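You operate a simulated robot arm through the tools that you are given. There is no shell and no other tool.

You run a simulated two-armed robot. Do the job below in one go: nothing can be reset, and whatever is moved stays where it is left.

## Task
Pick up the white bottle labelled "primer" from the top of the fitting table with one hand, pass it to the other hand and put it on the shelf of the gauge table. Set down upright: white bottle.

The check looks at the end state, three seconds after you hand in, the way a careful person would. Anything else that was tipped, shoved, dropped, spilled or broken makes it a failure.

## Robot
Two 7-joint arms with two-finger parallel grippers on one trunk, on a base that moves. Base frame: it is fixed to the floor where the robot stands at the start and does not move with it; the origin is under the middle of the robot, x ahead of it, y to its left, z up. Readings come in m, degrees, newtons and seconds.
The left shoulder is at the start at [0.07, 0.134, 1.126], the right one opposite. With the tool pointing down near the work surface each hand reaches from about 0.2 to 0.64 m from the robot's upright axis, wherever it stands, measured 20 degrees to its own side. Places, roughly: shelf of the gauge table [-1.5, 0.8, 0.3]; white bottle [-1.25, -1.5, 0.75]. Payload 1.57 kg a hand.
The TCP of each hand is the grasp point between the finger pads, 0.03 m short of the fingertips. In the tool frame z runs along the fingers and y along their closing line. The gripper opens to 0.08 m. The fingers are 0.017 m wide and 0.012 m thick; the gripper's body (0.04 by 0.082 m) begins 0.08 m behind the TCP.
Orientation is that of the tool frame in the base frame, as a unit quaternion [w, x, y, z]. With the fingers straight down and closing along the base's y, the tool's x points along the base's -x, its y along +y and its z along -z.

## Interface
- The arms move only by the tool servo_tool. It takes "left_motion", "right_motion" or both (then of equal length, played together; a hand with none holds still); each is a list of rows, each a list of 7 numbers: the opening, from 0 (shut) to 1 (fully open), then the shift along the base's x, y, z in m, then the turn, a rotation vector about the base's x, y, z in degrees. In form: [[fingers, x, y, z, wx, wy, wz], ...]. A call has 1 to 20 rows; each row is the pose to reach, as a shift and turn from the pose commanded when the call began. Each row takes 0.2 s and may step no farther than 0.05 m and 8.6 degrees from the row before; otherwise, or with a gripper value out of range, the whole call is refused. A pose out of reach is approached as far as the arm can. The call stops where the force on the tool passes 40 N (or 10 N more than at its start, if that is more) or the arm is blocked; 0.2 s more then pass. Each finger travels about 0.153 m/s and halts on what it meets, pressing with about 30 N; the grip force reading is that of the motor and also rises with nothing between the fingers. The clock runs only during rows and for 0.2 s after the last one: add rows that repeat a pose to give the fingers time. It gives the time, the measured TCP pose, the force on the tool (base axes), the opening and the grip force at its end, in the units of the frame above (readings bear some noise), with the torque about the TCP (base axes, N m) and any sound that the robot's microphone picked up, and new pictures: "pictures" is both (left out), scene, wrist or none (wrist: the cameras of the hands that moved).
- Cameras (640 x 400 px; columns grow to the right, rows downward): "scene" is now at [0.1364, -0.0035, 1.3528]; the picture's right is [-0.04, -1.00, 0.00], its down [-0.59, 0.02, -0.81] and it looks along [0.81, -0.03, -0.59] (base axes); focal length 268 px, centre (320, 200). "left" rides on the left gripper at [0.072, 0.007, -0.122] in its tool frame; the picture's right is [-0.09, 1.00, 0.00], its down [-0.84, -0.08, -0.54] and it looks along [-0.54, -0.05, 0.84] (tool axes); focal length 238 px, centre (320, 200). "right" rides on the right gripper at [0.072, -0.007, -0.122] in its tool frame; the picture's right is [0.09, 1.00, 0.00], its down [-0.84, 0.08, -0.54] and it looks along [-0.54, 0.05, 0.84] (tool axes); focal length 238 px, centre (320, 200). There is no depth. A picture from a camera that has moved, and an enlarged one, comes with that camera's place and axes in the base frame and with its lens.
- move_column(by): slides the trunk up (or, below 0, down) by that many m; the arms and the scene camera ride with it, the base frame stays. It gives what a move gives, with no picture.
- base_move(legs): drives the robot by 1 to 6 legs, each [ahead, left, turn to the left] in m, m and degrees, along the robot's own axes; the way and the turn of a leg run together, so that a leg with both is an arc; at most 1.5 m and 180 degrees a leg. The arms and the cameras ride along, it lands a little off, and it stops where it bumps. It gives what a move gives, and a new picture of the scene camera.
- head_to(pan, tilt): turns the head with the scene camera to pan (to the left, within 86 degrees either way) and tilt (down, from -29 to 69), counted from straight ahead of the robot. It gives what a move gives, and a new picture of the scene camera.
- inspect(camera, box): a new picture of the part [left, top, right, bottom] of that camera's present view, enlarged. It takes no simulated time.
- finish_job(): hands the job in; it is judged then, once.

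Nothing tells you exact positions but the pictures and the camera data. Unless the task says otherwise, let go and move clear before handing in.

The tools are called after "Request:" as name(argument=value, ...) on one line, values as JSON. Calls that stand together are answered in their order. servo_tool: Moves the arms, as the interface text tells. Its arguments: {"type":"object","properties":{"left_motion":{"type":"array"},"right_motion":{"type":"array"},"pictures":{"type":"string","enum":["both","scene","wrist","none"]}},"required":[]} The other tools are called the same way: move_column (by) moves the trunk up or down; base_move (legs) drives the base; head_to (pan, tilt) turns the head that bears the scene camera; inspect (camera, box) takes an enlarged picture of a part of a camera's view; finish_job () hands the job in.

At the start:

```text
t: 0.0
left_ee_pos: [0.4886, 0.2304, 1.0521]
left_ee_rot: [0.0, 0.0, 1.0, 0.001]
left_force: [0.1, -0.3, 0.0]
left_ft_torque: [-0.01, -0.02, 0.02]
left_opening: 0.08
left_finger_force: 0.0
right_ee_pos: [0.4108, -0.1324, 1.1341]
right_ee_rot: [0.0, 0.001, 1.0, 0.0]
right_force: [0.1, -0.1, 0.0]
right_ft_torque: [0.0, -0.01, 0.0]
right_opening: 0.0801
right_finger_force: 0.1
trunk travel left (down, up): [-0.7, 0.24]
robot x, y, heading: [0.0011, -0.0016, 0.3]
head pan, tilt (commanded): [-2.2, 35.9]
```

scene: 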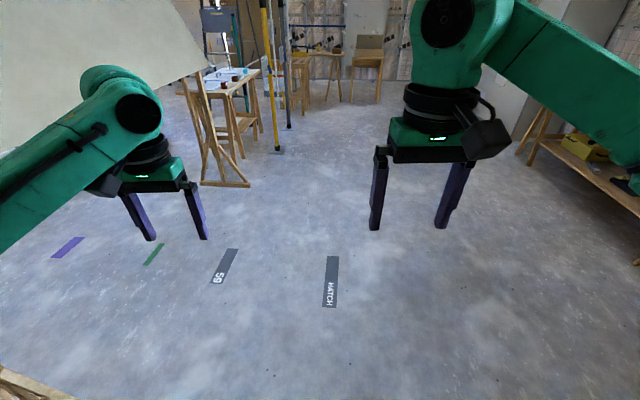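
right: 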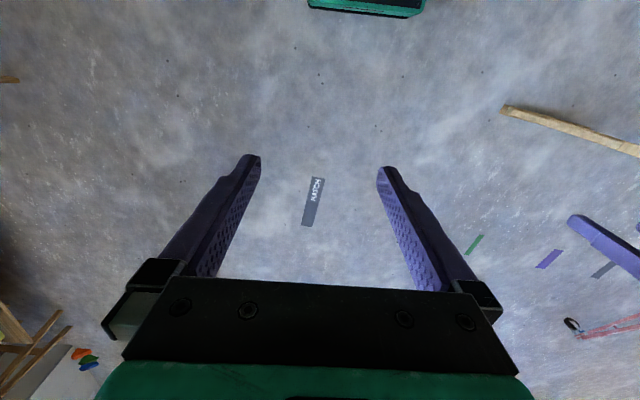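
left: 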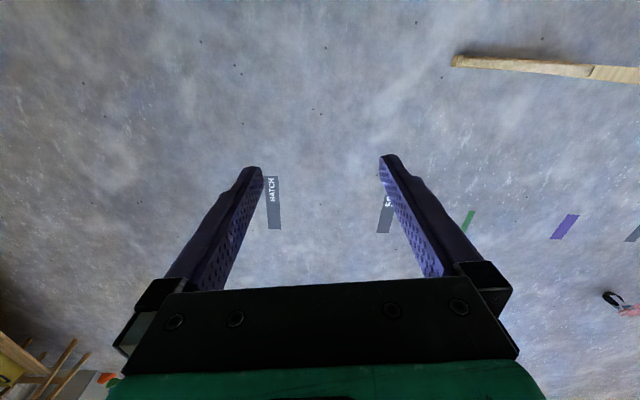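

I see open floor ahead, with the two places I need behind me: the bottle behind right and the gauge table shelf behind left. I'll look around with the head before driving.

Request:
head_to(pan=-86, tilt=30)

Request:
head_to(pan=86, tilt=30)

```text
t: 1.6
left_ee_pos: [0.4875, 0.2308, 1.0539]
left_ee_rot: [0.0, 0.0, 1.0, 0.0]
left_force: [-0.1, 0.7, 0.1]
left_ft_torque: [0.01, -0.02, 0.0]
left_opening: 0.0802
left_finger_force: 0.0
right_ee_pos: [0.4115, -0.1335, 1.1333]
right_ee_rot: [0.001, 0.001, 1.0, 0.0]
right_force: [0.2, -0.1, -0.5]
right_ft_torque: [0.01, -0.02, -0.02]
right_opening: 0.08
right_finger_force: 0.1
trunk travel left (down, up): [-0.7, 0.24]
robot x, y, heading: [0.0005, 0.0008, 0.1]
head pan, tilt (commanded): [-85.9, 30.0]
camera scene: at [0.0553, -0.0903, 1.362], right [-1.0, -0.07, 0.0], down [-0.04, 0.5, -0.87], along [0.06, -0.86, -0.5], focal length 268 px, centre (320, 200)
```

scene: 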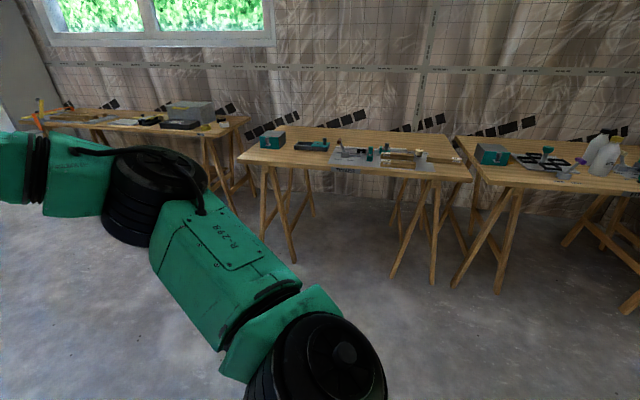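

```text
t: 4.2
left_ee_pos: [0.4876, 0.23, 1.0521]
left_ee_rot: [0.0, 0.0, 1.0, 0.001]
left_force: [0.3, -0.2, -0.4]
left_ft_torque: [-0.03, 0.02, 0.02]
left_opening: 0.0802
left_finger_force: 0.2
right_ee_pos: [0.4114, -0.1342, 1.1345]
right_ee_rot: [0.0, 0.002, 1.0, 0.0]
right_force: [0.4, 0.2, 0.4]
right_ft_torque: [0.01, 0.01, 0.02]
right_opening: 0.0801
right_finger_force: 0.0
trunk travel left (down, up): [-0.7, 0.24]
robot x, y, heading: [0.0001, 0.0036, 0.0]
head pan, tilt (commanded): [85.9, 30.0]
camera scene: at [0.0553, 0.0901, 1.362], right [1.0, -0.07, 0.0], down [-0.04, -0.5, -0.87], along [0.06, 0.86, -0.5], focal length 268 px, centre (320, 200)
```

scene: 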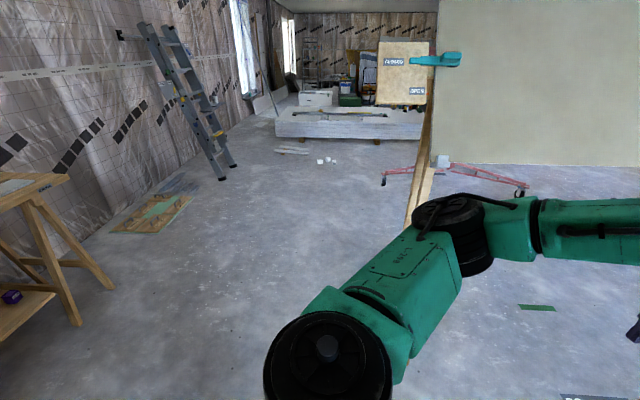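

The fitting table with the white bottles is behind right, and a table with a low shelf is behind left. I'll turn in place to the right to see the bottles properly.

Request:
head_to(pan=0, tilt=25)

Request:
base_move(legs=[[0, 0, -130]])

```text
t: 5.8
left_ee_pos: [0.487, 0.2307, 1.0526]
left_ee_rot: [0.0, 0.0, 1.0, 0.001]
left_force: [0.0, -0.7, -0.5]
left_ft_torque: [-0.01, -0.02, 0.01]
left_opening: 0.0801
left_finger_force: 0.1
right_ee_pos: [0.4101, -0.1331, 1.1344]
right_ee_rot: [-0.001, 0.002, 1.0, 0.0]
right_force: [0.9, 0.0, 0.0]
right_ft_torque: [-0.01, -0.01, 0.01]
right_opening: 0.08
right_finger_force: 0.1
trunk travel left (down, up): [-0.7, 0.24]
robot x, y, heading: [-0.0029, 0.0034, 0.1]
head pan, tilt (commanded): [0.0, 25.0]
camera scene: at [0.141, 0.0, 1.3699], right [0.0, -1.0, 0.0], down [-0.42, 0.0, -0.91], along [0.91, 0.0, -0.42], focal length 268 px, centre (320, 200)
```

scene: 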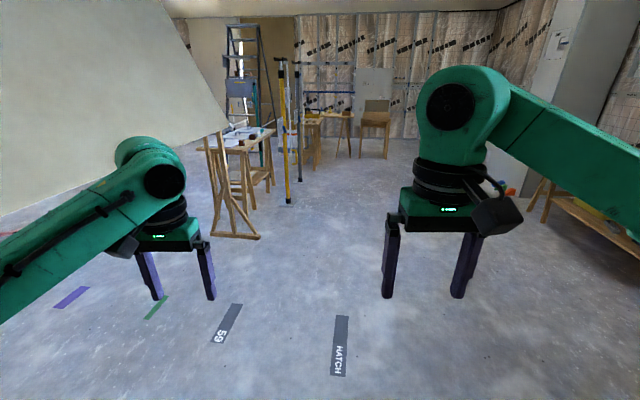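

```text
t: 11.4
left_ee_pos: [-0.1064, -0.5301, 1.0524]
left_ee_rot: [0.0, 0.893, 0.449, 0.0]
left_force: [0.4, -0.1, 0.7]
left_ft_torque: [0.01, 0.0, 0.01]
left_opening: 0.0803
left_finger_force: 0.0
right_ee_pos: [-0.3519, -0.2492, 1.1333]
right_ee_rot: [0.0, 0.894, 0.447, 0.0]
right_force: [0.5, -0.9, -0.2]
right_ft_torque: [-0.02, -0.01, 0.01]
right_opening: 0.0802
right_finger_force: 0.1
trunk travel left (down, up): [-0.7, 0.24]
robot x, y, heading: [-0.0001, 0.0015, -126.9]
head pan, tilt (commanded): [0.0, 25.0]
camera scene: at [-0.0864, -0.1143, 1.3699], right [-0.8, 0.6, 0.0], down [0.25, 0.34, -0.91], along [-0.54, -0.73, -0.42], focal length 268 px, centre (320, 200)
```

scene: 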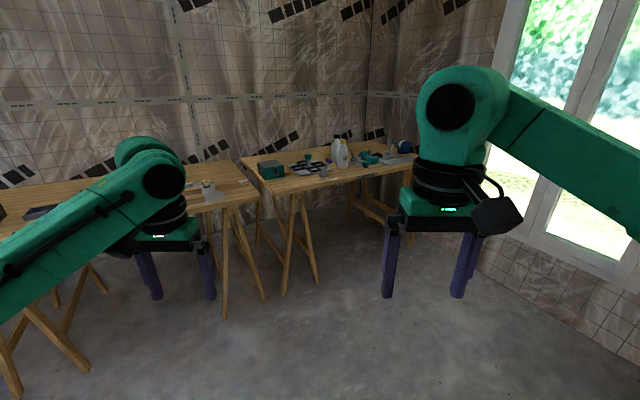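

Request:
inspect(camera="scene", box=[230, 120, 430, 220])

Request:
head_to(pan=-70, tilt=30)

```text
3.20 times, centred on (330, 170) of scene
camera zoom: at [-0.0864, -0.1143, 1.3699], right [-0.8, 0.6, 0.0], down [0.25, 0.34, -0.91], along [-0.54, -0.73, -0.42], focal length 858 px, centre (288, 296)
```

zoom: 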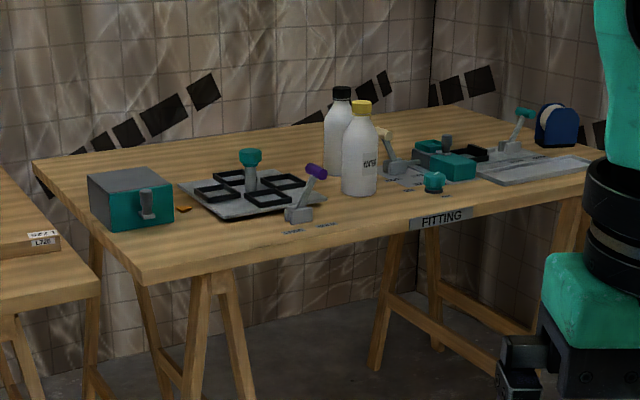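

```text
t: 12.8
left_ee_pos: [-0.1077, -0.5282, 1.0525]
left_ee_rot: [0.0, 0.894, 0.449, 0.0]
left_force: [0.0, -0.2, 0.7]
left_ft_torque: [0.01, 0.03, 0.0]
left_opening: 0.08
left_finger_force: 0.1
right_ee_pos: [-0.3536, -0.2498, 1.1352]
right_ee_rot: [0.0, 0.894, 0.448, 0.0]
right_force: [-0.3, 0.7, 0.4]
right_ft_torque: [0.03, 0.01, 0.03]
right_opening: 0.08
right_finger_force: 0.0
trunk travel left (down, up): [-0.7, 0.24]
robot x, y, heading: [-0.0002, -0.0014, -126.4]
head pan, tilt (commanded): [-70.0, 30.0]
camera scene: at [-0.1181, -0.0145, 1.362], right [0.29, 0.96, 0.0], down [0.48, -0.14, -0.87], along [-0.83, 0.25, -0.5], focal length 268 px, centre (320, 200)
```

scene: 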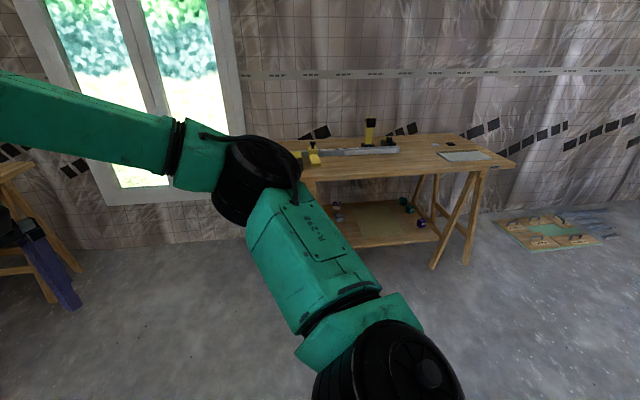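

The fitting table holds two white bottles, one with a yellow cap in front and one with a black cap behind. The gauge table, with a low shelf, stands to the other side. I'll drive to just in front of the fitting table, keeping the hands short of its edge, so I can read the labels.

Request:
base_move(legs=[[0, 0, 36.4], [0.7, -1.2, 0]])

Request:
head_to(pan=0, tilt=40)

```text
t: 21.5
left_ee_pos: [-1.0083, -1.1668, 1.0532]
left_ee_rot: [0.0, 0.712, 0.703, 0.0]
left_force: [-0.8, 0.2, 0.6]
left_ft_torque: [-0.02, 0.01, 0.01]
left_opening: 0.0801
left_finger_force: 0.0
right_ee_pos: [-1.3713, -1.0862, 1.1351]
right_ee_rot: [0.0, 0.712, 0.702, 0.0]
right_force: [0.2, -0.4, -0.6]
right_ft_torque: [-0.01, -0.04, 0.01]
right_opening: 0.0801
right_finger_force: 0.0
trunk travel left (down, up): [-0.7, 0.24]
robot x, y, heading: [-1.2315, -0.6754, -91.1]
head pan, tilt (commanded): [-70.0, 30.0]
camera scene: at [-1.32, -0.7567, 1.362], right [-0.33, 0.94, 0.0], down [0.47, 0.17, -0.87], along [-0.82, -0.29, -0.5], focal length 268 px, centre (320, 200)
```

scene: 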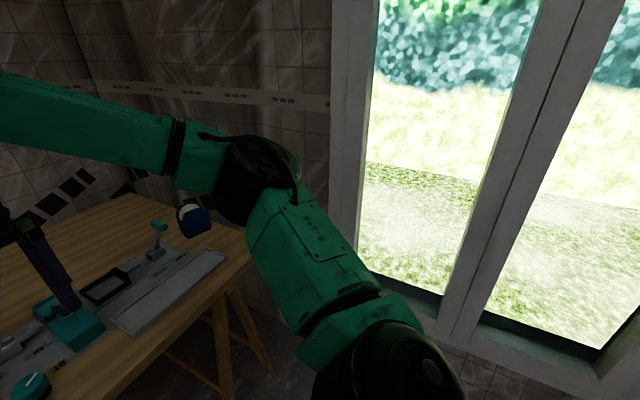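

```text
t: 22.9
left_ee_pos: [-1.0078, -1.1677, 1.0517]
left_ee_rot: [0.0, 0.712, 0.703, 0.001]
left_force: [-0.4, 0.6, 0.5]
left_ft_torque: [0.04, -0.01, 0.01]
left_opening: 0.0798
left_finger_force: 0.1
right_ee_pos: [-1.3709, -1.0858, 1.135]
right_ee_rot: [0.0, 0.712, 0.702, 0.001]
right_force: [0.1, 0.3, -0.2]
right_ft_torque: [0.0, 0.0, -0.01]
right_opening: 0.0801
right_finger_force: 0.1
trunk travel left (down, up): [-0.7, 0.24]
robot x, y, heading: [-1.2338, -0.6793, -90.7]
head pan, tilt (commanded): [0.0, 40.0]
camera scene: at [-1.236, -0.8119, 1.3466], right [-1.0, 0.01, 0.0], down [0.01, 0.64, -0.77], along [-0.01, -0.77, -0.64], focal length 268 px, centre (320, 200)
```

scene: 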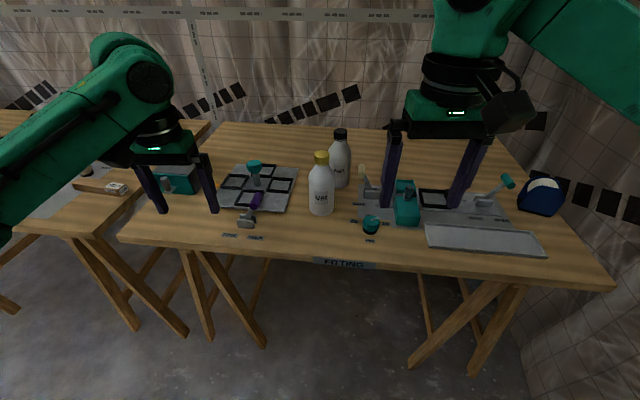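

Request:
inspect(camera="scene", box=[280, 120, 380, 220])

Request:
inspect(camera="scene", box=[210, 110, 530, 310])

```text
4.00 times, centred on (330, 170) of scene
camera zoom: at [-1.236, -0.8119, 1.3466], right [-1.0, 0.01, 0.0], down [0.01, 0.64, -0.77], along [-0.01, -0.77, -0.64], focal length 1073 px, centre (280, 320)
```

zoom: 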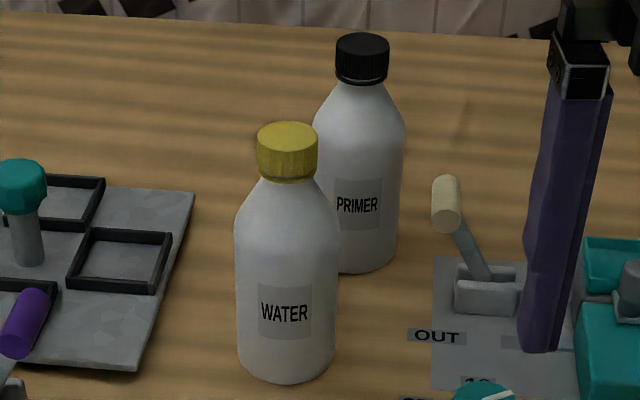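

```text
2.00 times, centred on (370, 210) of scene
camera zoom: at [-1.236, -0.8119, 1.3466], right [-1.0, 0.01, 0.0], down [0.01, 0.64, -0.77], along [-0.01, -0.77, -0.64], focal length 536 px, centre (220, 180)
```

zoom: 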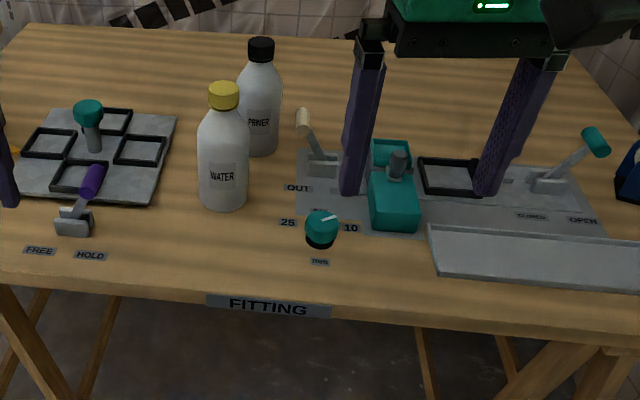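

The label on the black-capped bottle behind reads PRIMER, and the yellow-capped one in front is WATER, so the black-capped bottle is mine. I place it near [-1.32, -1.62]. The table's front edge is near y -1.26 there, so I'll look down to see how much room the base has.

Request:
head_to(pan=0, tilt=69)

```text
t: 23.9
left_ee_pos: [-1.0089, -1.1678, 1.0533]
left_ee_rot: [0.0, 0.712, 0.703, 0.0]
left_force: [0.6, 0.1, -0.1]
left_ft_torque: [-0.01, -0.02, 0.02]
left_opening: 0.08
left_finger_force: 0.0
right_ee_pos: [-1.3713, -1.0861, 1.1345]
right_ee_rot: [0.001, 0.712, 0.702, 0.0]
right_force: [0.4, 0.9, 0.1]
right_ft_torque: [0.02, 0.0, -0.01]
right_opening: 0.0798
right_finger_force: 0.0
trunk travel left (down, up): [-0.7, 0.24]
robot x, y, heading: [-1.2351, -0.6752, -90.6]
head pan, tilt (commanded): [0.0, 68.8]
camera scene: at [-1.2355, -0.7829, 1.3105], right [-1.0, 0.01, 0.0], down [0.01, 0.93, -0.36], along [0.0, -0.36, -0.93], focal length 268 px, centre (320, 200)
```

scene: 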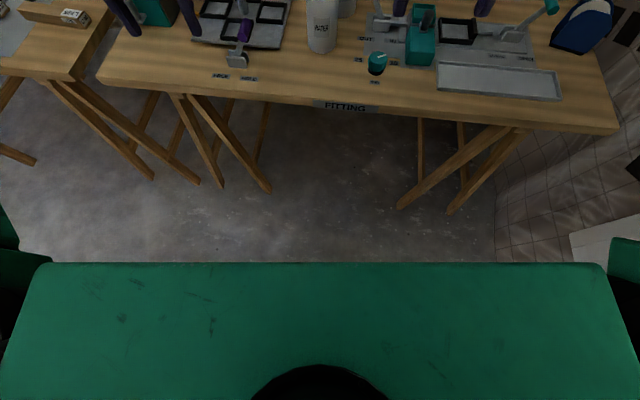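

The base has a gap of about 0.68 m between the front trestle feet, centred near x -1.31. I'll edge forward in steps, staying between the feet, with both hands well above the things on the table.

Request:
base_move(legs=[[0.22, -0.045, 0]])

Request:
head_to(pan=0, tilt=45)

```text
t: 25.6
left_ee_pos: [-1.0597, -1.3923, 1.0543]
left_ee_rot: [0.0, 0.713, 0.701, 0.0]
left_force: [-0.2, 0.4, -0.8]
left_ft_torque: [0.0, -0.01, 0.0]
left_opening: 0.08
left_finger_force: 0.0
right_ee_pos: [-1.4211, -1.3094, 1.1348]
right_ee_rot: [0.0, 0.714, 0.7, -0.001]
right_force: [0.2, -0.9, 0.2]
right_ft_torque: [0.02, 0.01, 0.02]
right_opening: 0.0796
right_finger_force: 0.0
trunk travel left (down, up): [-0.7, 0.24]
robot x, y, heading: [-1.2819, -0.8991, -91.0]
head pan, tilt (commanded): [0.0, 68.8]
camera scene: at [-1.2846, -1.0066, 1.3106], right [-1.0, 0.02, 0.0], down [0.02, 0.93, -0.36], along [-0.01, -0.36, -0.93], focal length 268 px, centre (320, 200)
```

scene: 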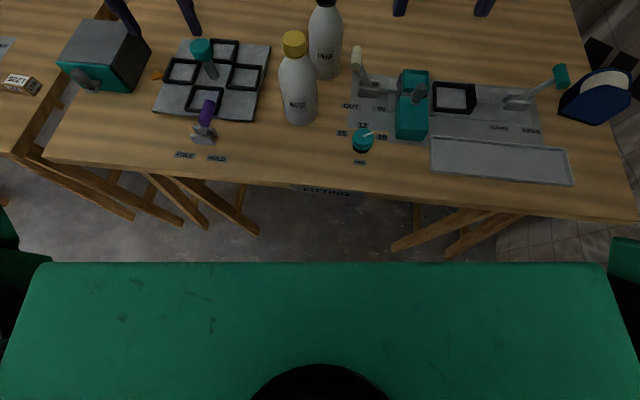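

```text
t: 26.5
left_ee_pos: [-1.0609, -1.3945, 1.053]
left_ee_rot: [0.001, 0.714, 0.7, 0.0]
left_force: [1.0, -0.4, -0.6]
left_ft_torque: [-0.01, -0.01, -0.01]
left_opening: 0.0801
left_finger_force: 0.1
right_ee_pos: [-1.4231, -1.3104, 1.1349]
right_ee_rot: [0.0, 0.714, 0.7, 0.0]
right_force: [0.3, 0.1, -0.3]
right_ft_torque: [0.0, 0.01, -0.01]
right_opening: 0.0797
right_finger_force: 0.1
trunk travel left (down, up): [-0.7, 0.24]
robot x, y, heading: [-1.2836, -0.9018, -91.1]
head pan, tilt (commanded): [0.0, 45.0]
camera scene: at [-1.2852, -1.033, 1.3393], right [-1.0, 0.02, 0.0], down [0.01, 0.71, -0.71], along [-0.01, -0.71, -0.71], focal length 268 px, centre (320, 200)
```

scene: 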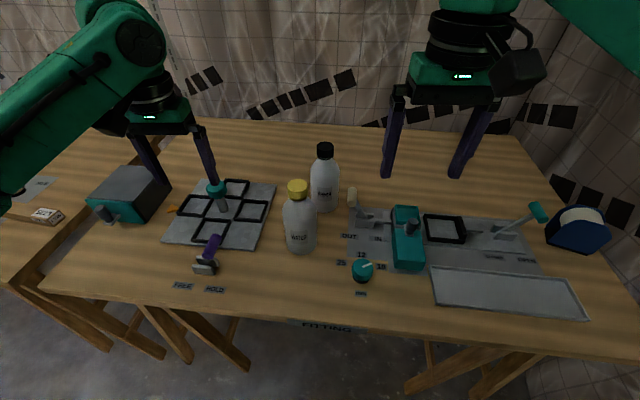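

Request:
inspect(camera="scene", box=[265, 130, 385, 260])

```text
3.08 times, centred on (325, 195) of scene
camera zoom: at [-1.2852, -1.033, 1.3393], right [-1.0, 0.02, 0.0], down [0.01, 0.71, -0.71], along [-0.01, -0.71, -0.71], focal length 825 px, centre (305, 215)
```

zoom: 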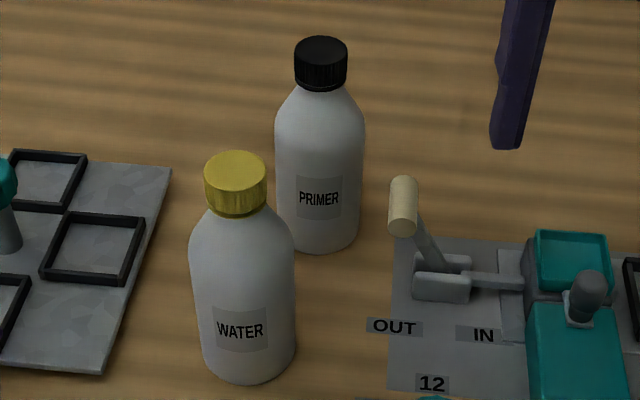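

Two views put the primer cap top near [-1.307, -1.555, 0.99], with the bottle about 0.2 m tall and the table top near z 0.79. I'll move the base 0.09 m closer, then check the right wrist view.

Request:
base_move(legs=[[0.09, 0, 0]])

Request:
servo_tool(right_motion=[[1, 0.03, -0.01, 0.01, 0, 0, 0], [1, 0.06, -0.02, 0.015, 0, 0, 0], [1, 0.09, -0.03, 0.02, 0, 0, 0], [1, 0.115, -0.04, 0.02, 0, 0, 0]], pictures="both")

```text
t: 27.6
left_ee_pos: [-1.061, -1.4806, 1.0541]
left_ee_rot: [0.0, 0.713, 0.701, -0.001]
left_force: [0.6, -0.7, 0.3]
left_ft_torque: [0.01, 0.0, 0.03]
left_opening: 0.08
left_finger_force: 0.0
right_ee_pos: [-1.423, -1.3981, 1.1352]
right_ee_rot: [0.001, 0.714, 0.7, 0.0]
right_force: [1.1, 0.4, -0.2]
right_ft_torque: [-0.02, 0.02, -0.01]
right_opening: 0.0802
right_finger_force: 0.0
trunk travel left (down, up): [-0.7, 0.24]
robot x, y, heading: [-1.2819, -0.9903, -90.9]
head pan, tilt (commanded): [0.0, 45.0]
camera scene: at [-1.2867, -1.1205, 1.3396], right [-1.0, 0.02, 0.0], down [0.01, 0.71, -0.71], along [-0.01, -0.71, -0.71], focal length 268 px, centre (320, 200)
```

scene: 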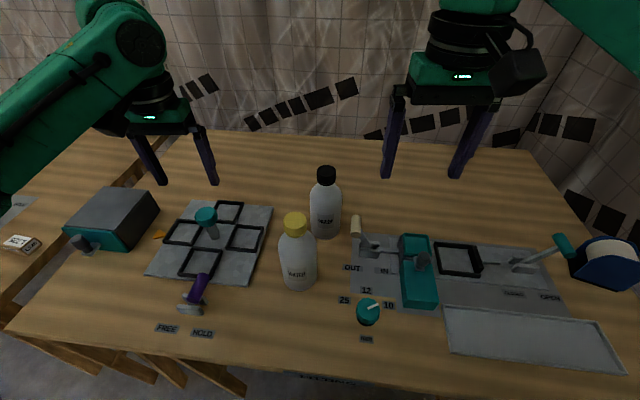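

```text
t: 28.6
left_ee_pos: [-1.0591, -1.4818, 1.0527]
left_ee_rot: [-0.001, 0.713, 0.701, -0.001]
left_force: [-0.7, -0.2, 0.0]
left_ft_torque: [-0.01, 0.01, -0.01]
left_opening: 0.0799
left_finger_force: 0.0
right_ee_pos: [-1.3068, -1.4415, 1.1562]
right_ee_rot: [-0.001, 0.714, 0.7, 0.0]
right_force: [-0.5, 0.2, -0.2]
right_ft_torque: [-0.03, 0.01, 0.01]
right_opening: 0.0801
right_finger_force: 0.0
trunk travel left (down, up): [-0.7, 0.24]
robot x, y, heading: [-1.2871, -0.9907, -91.1]
head pan, tilt (commanded): [0.0, 45.0]
camera scene: at [-1.2847, -1.122, 1.3393], right [-1.0, 0.02, 0.0], down [0.01, 0.71, -0.71], along [-0.01, -0.71, -0.71], focal length 268 px, centre (320, 200)
camera right: at [-1.3114, -1.3694, 1.2753], right [1.0, 0.07, 0.0], down [0.06, -0.84, 0.54], along [0.04, -0.54, -0.84], focal length 238 px, centre (320, 200)
```

scene: 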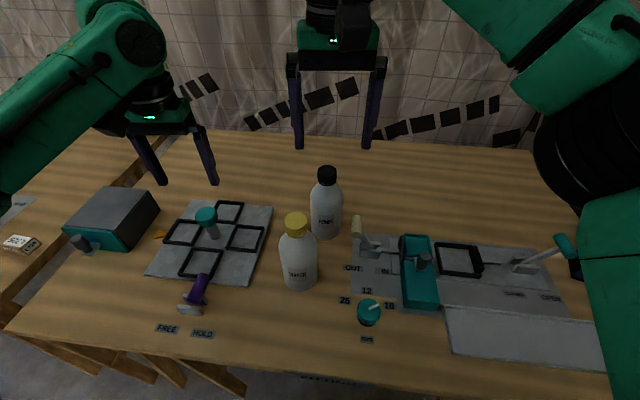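
right: 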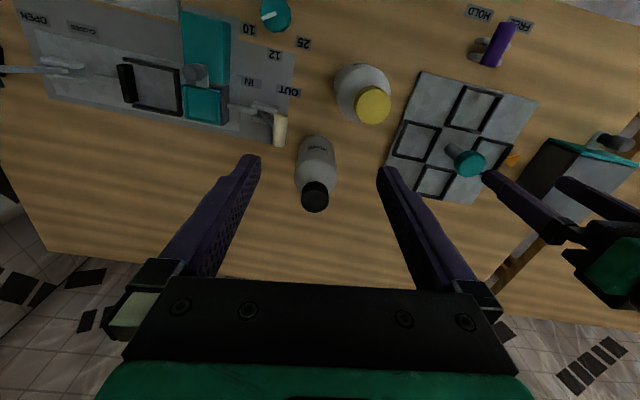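

Request:
inspect(camera="right", box=[240, 100, 400, 230])

Request:
inspect(camera="scene", box=[265, 150, 385, 300])

```text
3.08 times, centred on (320, 165) of right
camera zoom: at [-1.3114, -1.3694, 1.2753], right [1.0, 0.07, 0.0], down [0.06, -0.84, 0.54], along [0.04, -0.54, -0.84], focal length 733 px, centre (320, 308)
```

zoom: 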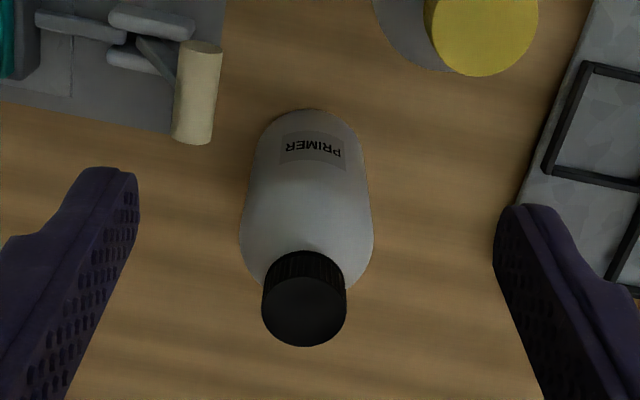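

```text
2.67 times, centred on (325, 225) of scene
camera zoom: at [-1.2847, -1.122, 1.3393], right [-1.0, 0.02, 0.0], down [0.01, 0.71, -0.71], along [-0.01, -0.71, -0.71], focal length 715 px, centre (307, 133)
```

zoom: 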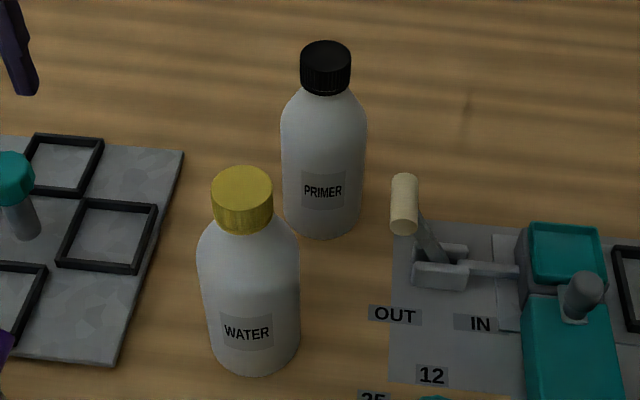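

Both cameras agree: the primer cap is 0.039 m wide and centred at [-1.306, -1.554], with its top at z 0.992. I'll move the open right hand above it and stop with the tips just above the cap to check alignment.

Request:
servo_tool(right_motion=[[1, 0, -0.04, 0, 0, 0, 0], [1, 0.001, -0.08, 0, 0, 0, 0], [1, 0.001, -0.1125, 0, 0, 0, 0], [1, 0.001, -0.1125, -0.04, 0, 0, 0], [1, 0.001, -0.1125, -0.08, 0, 0, 0], [1, 0.001, -0.1125, -0.106, 0, 0, 0], [1, 0.001, -0.1125, -0.106, 0, 0, 0]], pictures="both")

```text
t: 30.2
left_ee_pos: [-1.0609, -1.4823, 1.054]
left_ee_rot: [0.0, 0.713, 0.701, 0.0]
left_force: [-0.4, -0.3, 0.1]
left_ft_torque: [0.01, 0.01, -0.02]
left_opening: 0.08
left_finger_force: 0.1
right_ee_pos: [-1.3101, -1.5503, 1.0479]
right_ee_rot: [0.001, 0.714, 0.7, 0.0]
right_force: [0.1, 0.2, 0.2]
right_ft_torque: [0.0, 0.0, -0.04]
right_opening: 0.0799
right_finger_force: 0.0
right hand out of reach, approached as far as the arm can: row 2, 3, 4, 5
trunk travel left (down, up): [-0.7, 0.24]
robot x, y, heading: [-1.2825, -0.9904, -90.9]
head pan, tilt (commanded): [0.0, 45.0]
camera scene: at [-1.2868, -1.1214, 1.3394], right [-1.0, 0.02, 0.0], down [0.01, 0.71, -0.71], along [-0.01, -0.71, -0.71], focal length 268 px, centre (320, 200)
camera right: at [-1.3146, -1.4786, 1.1698], right [1.0, 0.07, 0.0], down [0.06, -0.84, 0.54], along [0.04, -0.54, -0.84], focal length 238 px, centre (320, 200)
```

scene: 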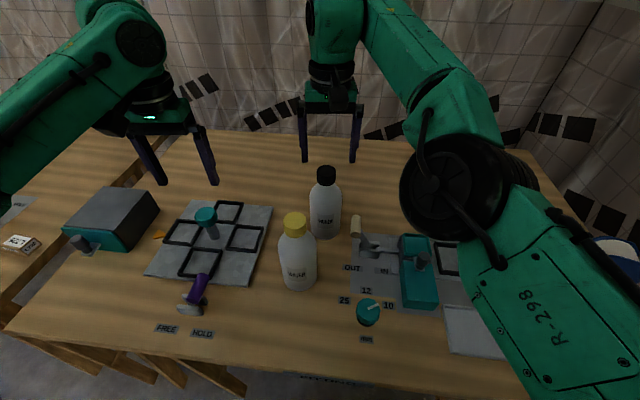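
right: 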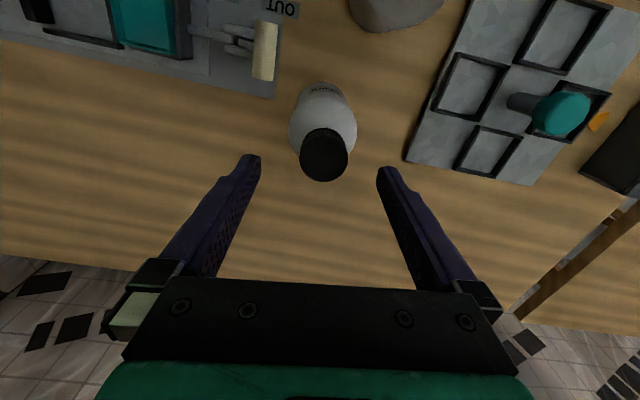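

Request:
inspect(camera="right", box=[240, 70, 400, 230])

```text
2.50 times, centred on (320, 150) of right
camera zoom: at [-1.3146, -1.4786, 1.1698], right [1.0, 0.07, 0.0], down [0.06, -0.84, 0.54], along [0.04, -0.54, -0.84], focal length 596 px, centre (320, 325)
```

zoom: 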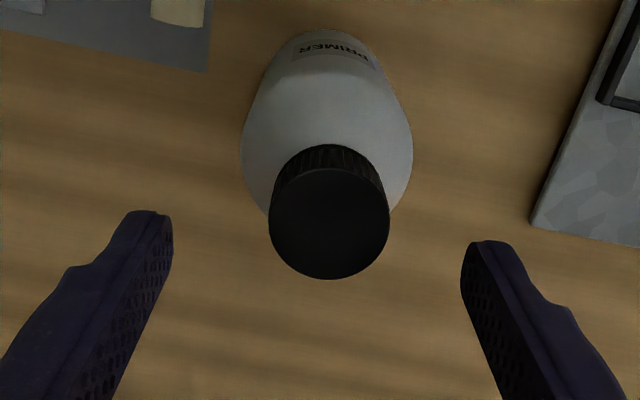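

The cap is about 2.5 mm to +x and 3 mm further forward than the finger centre. I'll correct that, go down until the tips reach the lower rim of the cap, and close on it.

Request:
servo_tool(right_motion=[[1, 0.0025, -0.003, -0.01, 0, 0, 0], [1, 0.0025, -0.003, -0.03, 0, 0, 0], [1, 0.0025, -0.003, -0.05, 0, 0, 0], [1, 0.0025, -0.003, -0.05, 0, 0, 0]], pictures="both")

Request:
inspect(camera="right", box=[240, 70, 400, 230])

Request:
inspect(camera="scene", box=[265, 80, 385, 260])

```text
t: 31.2
left_ee_pos: [-1.0603, -1.4827, 1.0535]
left_ee_rot: [0.001, 0.713, 0.701, 0.0]
left_force: [0.4, -0.2, -0.9]
left_ft_torque: [0.0, -0.02, -0.01]
left_opening: 0.0804
left_finger_force: 0.0
right_ee_pos: [-1.3075, -1.5547, 0.9984]
right_ee_rot: [-0.001, 0.714, 0.7, 0.0]
right_force: [-0.1, -0.2, 0.2]
right_ft_torque: [0.02, 0.02, -0.03]
right_opening: 0.0799
right_finger_force: 0.0
right hand out of reach, approached as far as the arm can: row 1
trunk travel left (down, up): [-0.7, 0.24]
robot x, y, heading: [-1.2846, -0.9924, -91.2]
head pan, tilt (commanded): [0.0, 45.0]
camera scene: at [-1.2862, -1.1219, 1.3394], right [-1.0, 0.02, 0.0], down [0.01, 0.71, -0.71], along [-0.01, -0.71, -0.71], focal length 268 px, centre (320, 200)
camera right: at [-1.3118, -1.4836, 1.118], right [1.0, 0.07, 0.0], down [0.06, -0.84, 0.54], along [0.04, -0.54, -0.84], focal length 238 px, centre (320, 200)
```

scene: 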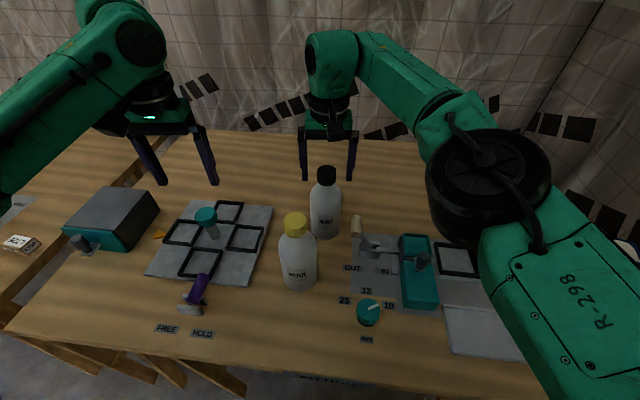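
right: 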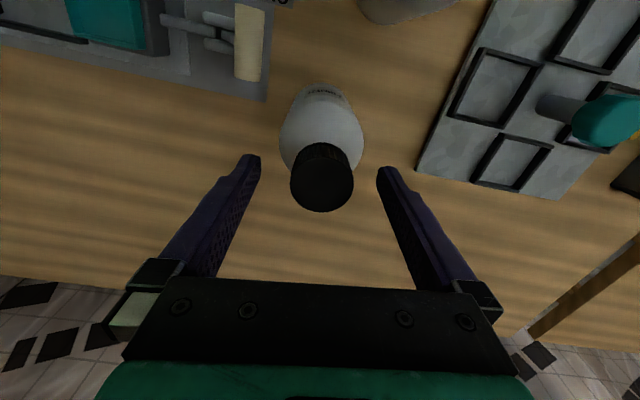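

```text
2.50 times, centred on (320, 150) of right
camera zoom: at [-1.3118, -1.4836, 1.118], right [1.0, 0.07, 0.0], down [0.06, -0.84, 0.54], along [0.04, -0.54, -0.84], focal length 596 px, centre (320, 325)
```

zoom: 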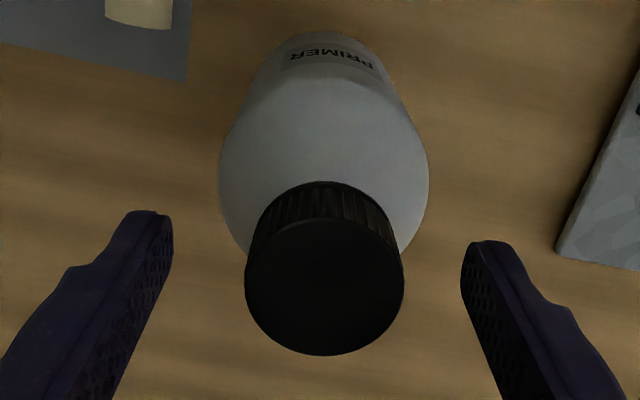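

```text
2.22 times, centred on (325, 170) of scene
camera zoom: at [-1.2862, -1.1219, 1.3394], right [-1.0, 0.02, 0.0], down [0.01, 0.71, -0.71], along [-0.01, -0.71, -0.71], focal length 596 px, centre (309, 267)
```

zoom: 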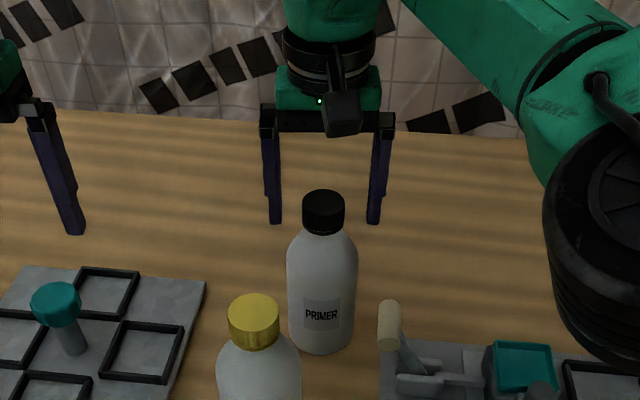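

The fingers straddle the cap and are centred to about a millimetre. I'll close and then lift a little as a test.

Request:
servo_tool(right_motion=[[0.3, 0, 0, 0, 0, 0, 0], [0.3, 0, 0, 0, 0, 0, 0], [0.3, 0, 0, 0, 0, 0, 0]], pictures="wrist")

```text
t: 32.0
left_ee_pos: [-1.0622, -1.4815, 1.0536]
left_ee_rot: [0.0, 0.713, 0.701, 0.0]
left_force: [-0.2, 0.4, -0.4]
left_ft_torque: [0.01, -0.02, 0.02]
left_opening: 0.0801
left_finger_force: 0.0
right_ee_pos: [-1.3071, -1.5545, 0.9983]
right_ee_rot: [0.0, 0.714, 0.7, 0.0]
right_force: [0.6, 0.6, 0.3]
right_ft_torque: [-0.05, 0.02, -0.01]
right_opening: 0.0383
right_finger_force: 29.8
trunk travel left (down, up): [-0.7, 0.24]
robot x, y, heading: [-1.2832, -0.9897, -91.1]
head pan, tilt (commanded): [0.0, 45.0]
camera right: at [-1.3119, -1.4837, 1.118], right [1.0, 0.07, 0.0], down [0.06, -0.84, 0.54], along [0.04, -0.54, -0.84], focal length 238 px, centre (320, 200)
```

right: 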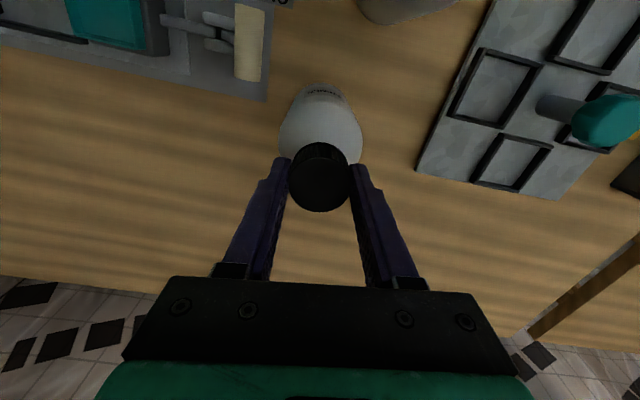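

The grip holds: opening 0.038 m at about 30 N. I'll lift straight up with the trunk so the bottle rises vertically, first a little to check it.

Request:
move_column(by=0.03)

Request:
inspect(camera="scene", box=[225, 100, 425, 320])

```text
t: 32.7
left_ee_pos: [-1.0616, -1.4836, 1.0835]
left_ee_rot: [0.0, 0.713, 0.701, 0.001]
left_force: [0.0, 0.0, -0.7]
left_ft_torque: [-0.01, 0.0, 0.0]
left_opening: 0.0803
left_finger_force: 0.1
right_ee_pos: [-1.307, -1.5543, 1.027]
right_ee_rot: [0.0, 0.714, 0.701, 0.0]
right_force: [-0.4, -0.1, -4.9]
right_ft_torque: [-0.01, 0.0, 0.0]
right_opening: 0.0382
right_finger_force: 29.8
trunk travel left (down, up): [-0.73, 0.21]
robot x, y, heading: [-1.2831, -0.9922, -90.9]
head pan, tilt (commanded): [0.0, 45.0]
```

```text
1.82 times, centred on (325, 210) of scene
camera zoom: at [-1.2866, -1.1232, 1.3693], right [-1.0, 0.02, 0.0], down [0.01, 0.71, -0.71], along [-0.01, -0.71, -0.71], focal length 488 px, centre (311, 182)
```

zoom: 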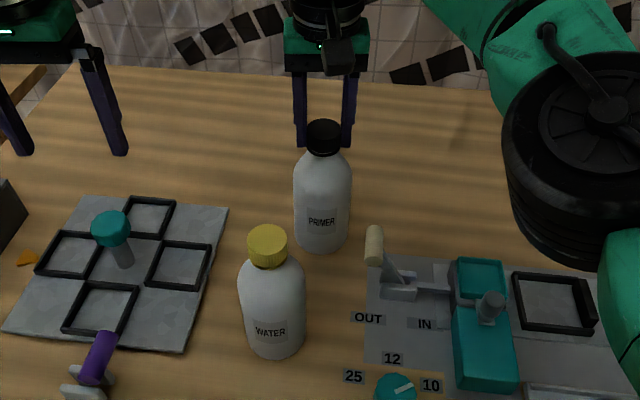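

The bottle is off the table and hangs straight, weighing about 5 N. I'll raise the trunk the rest of the way so its base clears the water bottle.

Request:
move_column(by=0.2)

Request:
inspect(camera="scene", box=[0, 0, 640, 400])

Request:
inspect(camera="right", box=[0, 0, 640, 400])

```text
t: 34.9
left_ee_pos: [-1.061, -1.4833, 1.283]
left_ee_rot: [0.0, 0.713, 0.701, 0.0]
left_force: [-0.1, 0.6, 0.6]
left_ft_torque: [-0.02, -0.01, 0.0]
left_opening: 0.0799
left_finger_force: 0.0
right_ee_pos: [-1.3076, -1.556, 1.2269]
right_ee_rot: [-0.001, 0.714, 0.7, 0.001]
right_force: [-0.4, -0.4, -4.8]
right_ft_torque: [-0.02, -0.02, 0.03]
right_opening: 0.0381
right_finger_force: 29.9
trunk travel left (down, up): [-0.93, 0.01]
robot x, y, heading: [-1.2794, -0.9896, -91.0]
head pan, tilt (commanded): [0.0, 45.0]
```

```text
1.00 times, centred on (320, 200) of scene (not enlarged: the box is as wide or as high as the picture)
camera zoom: at [-1.2866, -1.1233, 1.5692], right [-1.0, 0.02, 0.0], down [0.01, 0.71, -0.71], along [-0.01, -0.71, -0.71], focal length 268 px, centre (320, 200)
```

zoom: 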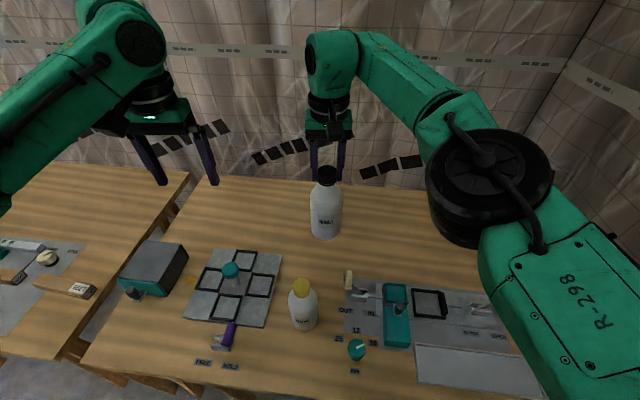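

```text
1.00 times, centred on (320, 200) of right (not enlarged: the box is as wide or as high as the picture)
camera zoom: at [-1.3122, -1.4848, 1.3475], right [1.0, 0.07, 0.0], down [0.06, -0.84, 0.54], along [0.04, -0.54, -0.84], focal length 238 px, centre (320, 200)
```

zoom: 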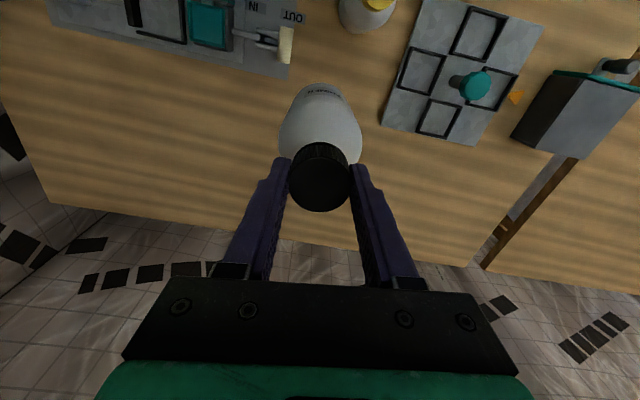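

The bottle base is now near z 1.03, above the water bottle's cap. I'll shift right a little to clear it sideways as well, then back away from the table into open floor.

Request:
base_move(legs=[[0, -0.08, 0], [-0.6, 0, 0]])

Request:
inspect(camera="right", box=[0, 0, 640, 400])

```text
t: 39.0
left_ee_pos: [-1.1326, -0.8761, 1.2827]
left_ee_rot: [-0.001, 0.712, 0.702, 0.0]
left_force: [-0.8, -0.2, 0.3]
left_ft_torque: [0.01, -0.01, -0.04]
left_opening: 0.0802
left_finger_force: 0.2
right_ee_pos: [-1.3761, -0.9489, 1.2278]
right_ee_rot: [-0.001, 0.714, 0.701, 0.0]
right_force: [0.0, -1.0, -4.9]
right_ft_torque: [0.01, 0.01, 0.02]
right_opening: 0.0382
right_finger_force: 29.8
trunk travel left (down, up): [-0.93, 0.01]
robot x, y, heading: [-1.3526, -0.3823, -91.0]
head pan, tilt (commanded): [0.0, 45.0]
camera scene: at [-1.3569, -0.5166, 1.569], right [-1.0, 0.02, 0.0], down [0.01, 0.71, -0.71], along [-0.01, -0.71, -0.71], focal length 268 px, centre (320, 200)
```

scene: 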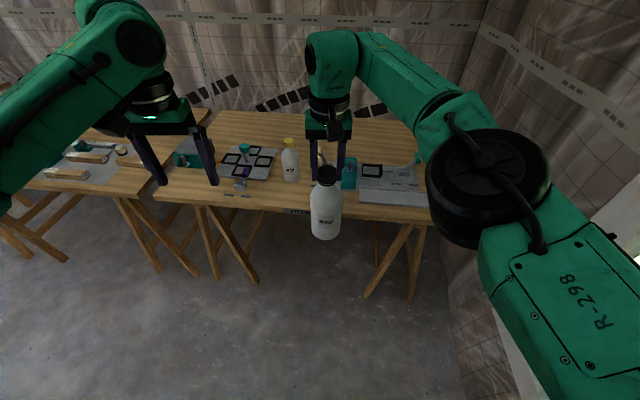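

```text
1.00 times, centred on (320, 200) of right (not enlarged: the box is as wide or as high as the picture)
camera zoom: at [-1.3823, -0.8778, 1.3468], right [1.0, 0.07, 0.0], down [0.06, -0.84, 0.54], along [0.04, -0.54, -0.84], focal length 238 px, centre (320, 200)
```

zoom: 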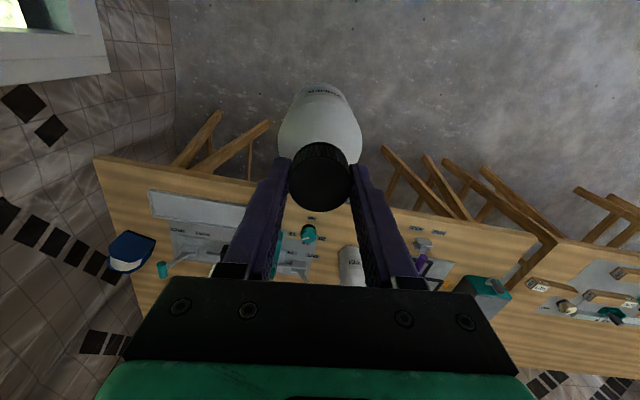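

I'm backed off in open floor with the primer hanging from the right hand; the water bottle still stands on the table. For the hand-over I'll turn the right hand 45 degrees about the vertical and swing the left hand to point forward and level, beside the bottle and clear of it.

Request:
servo_tool(left_motion=[[1, 0.004, 0, 0, -7.5, 0.13, 0], [1, 0.008, 0, 0, -15, 0.26, 0], [1, 0.012, 0, 0, -22.5, 0.39, 0], [1, 0.016, 0, 0, -30, 0.52, 0], [1, 0.02, 0, 0, -37.5, 0.65, 0], [1, 0.024, 0, 0, -45, 0.79, 0], [1, 0.028, 0, 0, -52.5, 0.92, 0], [1, 0.032, 0, 0, -60, 1.05, 0], [1, 0.036, 0, 0, -67.5, 1.18, 0], [1, 0.04, 0, 0, -75, 1.31, 0], [1, 0.045, 0, 0, -82.5, 1.44, 0], [1, 0.05, 0, 0, -90, 1.57, 0], [1, 0.05, 0, 0, -90, 1.57, 0]], right_motion=[[0.3, 0, 0, 0, 0, 0, 3.75], [0.3, 0, 0, 0, 0, 0, 7.5], [0.3, 0, 0, 0, 0, 0, 11.25], [0.3, 0, 0, 0, 0, 0, 15], [0.3, 0, 0, 0, 0, 0, 18.75], [0.3, 0, 0, 0, 0, 0, 22.5], [0.3, 0, 0, 0, 0, 0, 26.25], [0.3, 0, 0, 0, 0, 0, 30], [0.3, 0, 0, 0, 0, 0, 33.75], [0.3, 0, 0, 0, 0, 0, 37.5], [0.3, 0, 0, 0, 0, 0, 41.25], [0.3, 0, 0, 0, 0, 0, 45], [0.3, 0, 0, 0, 0, 0, 45]], pictures="both")

```text
t: 41.8
left_ee_pos: [-1.0809, -0.8736, 1.2823]
left_ee_rot: [-0.495, -0.504, -0.497, 0.505]
left_force: [-0.6, 0.0, -0.7]
left_ft_torque: [0.02, -0.01, 0.01]
left_opening: 0.08
left_finger_force: 0.1
left hand out of reach, approached as far as the arm can: row 8
right_ee_pos: [-1.3882, -0.868, 1.2037]
right_ee_rot: [0.001, 0.434, 0.901, 0.001]
right_force: [-0.1, -1.1, -5.4]
right_ft_torque: [0.01, -0.01, 0.01]
right_opening: 0.0382
right_finger_force: 29.2
right hand out of reach, approached as far as the arm can: row 5, 6, 7, 8, 9, 10, 11, 12, 13
trunk travel left (down, up): [-0.93, 0.01]
robot x, y, heading: [-1.3529, -0.3808, -91.0]
head pan, tilt (commanded): [0.0, 45.0]
camera scene: at [-1.3583, -0.5149, 1.5692], right [-1.0, 0.02, 0.0], down [0.01, 0.71, -0.71], along [-0.01, -0.71, -0.71], focal length 268 px, centre (320, 200)
camera right: at [-1.4373, -0.8173, 1.3237], right [0.72, 0.69, 0.0], down [0.58, -0.61, 0.54], along [0.38, -0.39, -0.84], focal length 238 px, centre (320, 200)
camera left: at [-1.0729, -0.752, 1.2105], right [1.0, -0.02, 0.09], down [-0.07, 0.54, 0.84], along [-0.06, -0.84, 0.54], focal length 238 px, centre (320, 200)
```

scene: 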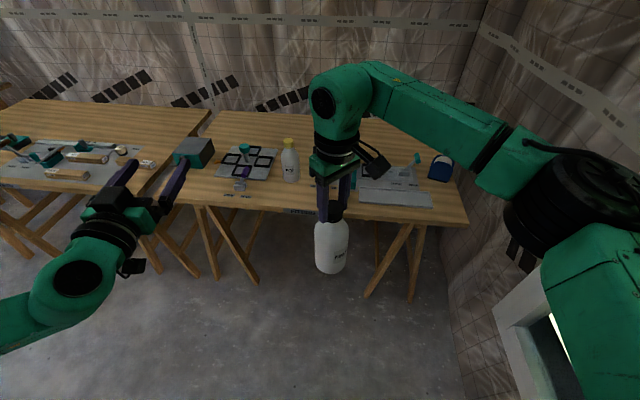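
right: 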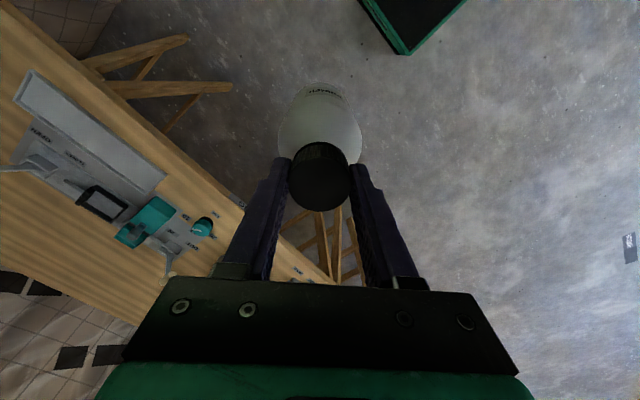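
left: 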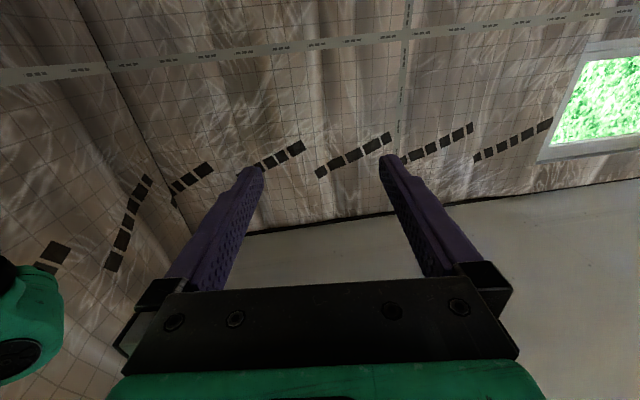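

The right arm couldn't hold its spot while turning and came in about 8 cm, still gripping the bottle upright. I'll make a small move towards me with it, to learn which commanded pose it works from.

Request:
servo_tool(right_motion=[[0.3, 0, 0.02, -0.005, 0, 0, 0], [0.3, 0, 0.04, -0.01, 0, 0, 0], [0.3, 0, 0.06, -0.015, 0, 0, 0], [0.3, 0, 0.07, -0.02, 0, 0, 0], [0.3, 0, 0.07, -0.02, 0, 0, 0]], pictures="scene")

```text
t: 43.0
left_ee_pos: [-1.08, -0.8735, 1.2825]
left_ee_rot: [-0.495, -0.504, -0.496, 0.505]
left_force: [-0.4, 0.2, -0.4]
left_ft_torque: [0.02, 0.0, -0.01]
left_opening: 0.0798
left_finger_force: 0.1
right_ee_pos: [-1.389, -0.7953, 1.187]
right_ee_rot: [0.0, 0.435, 0.9, 0.001]
right_force: [0.4, 0.4, -5.0]
right_ft_torque: [0.0, -0.02, 0.0]
right_opening: 0.0384
right_finger_force: 29.9
trunk travel left (down, up): [-0.93, 0.01]
robot x, y, heading: [-1.3528, -0.3822, -91.1]
head pan, tilt (commanded): [0.0, 45.0]
camera scene: at [-1.3568, -0.5141, 1.5693], right [-1.0, 0.02, 0.0], down [0.01, 0.71, -0.71], along [-0.01, -0.71, -0.71], focal length 268 px, centre (320, 200)
```

scene: 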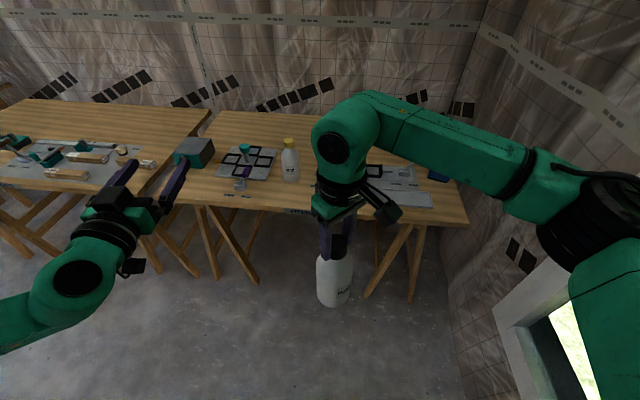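

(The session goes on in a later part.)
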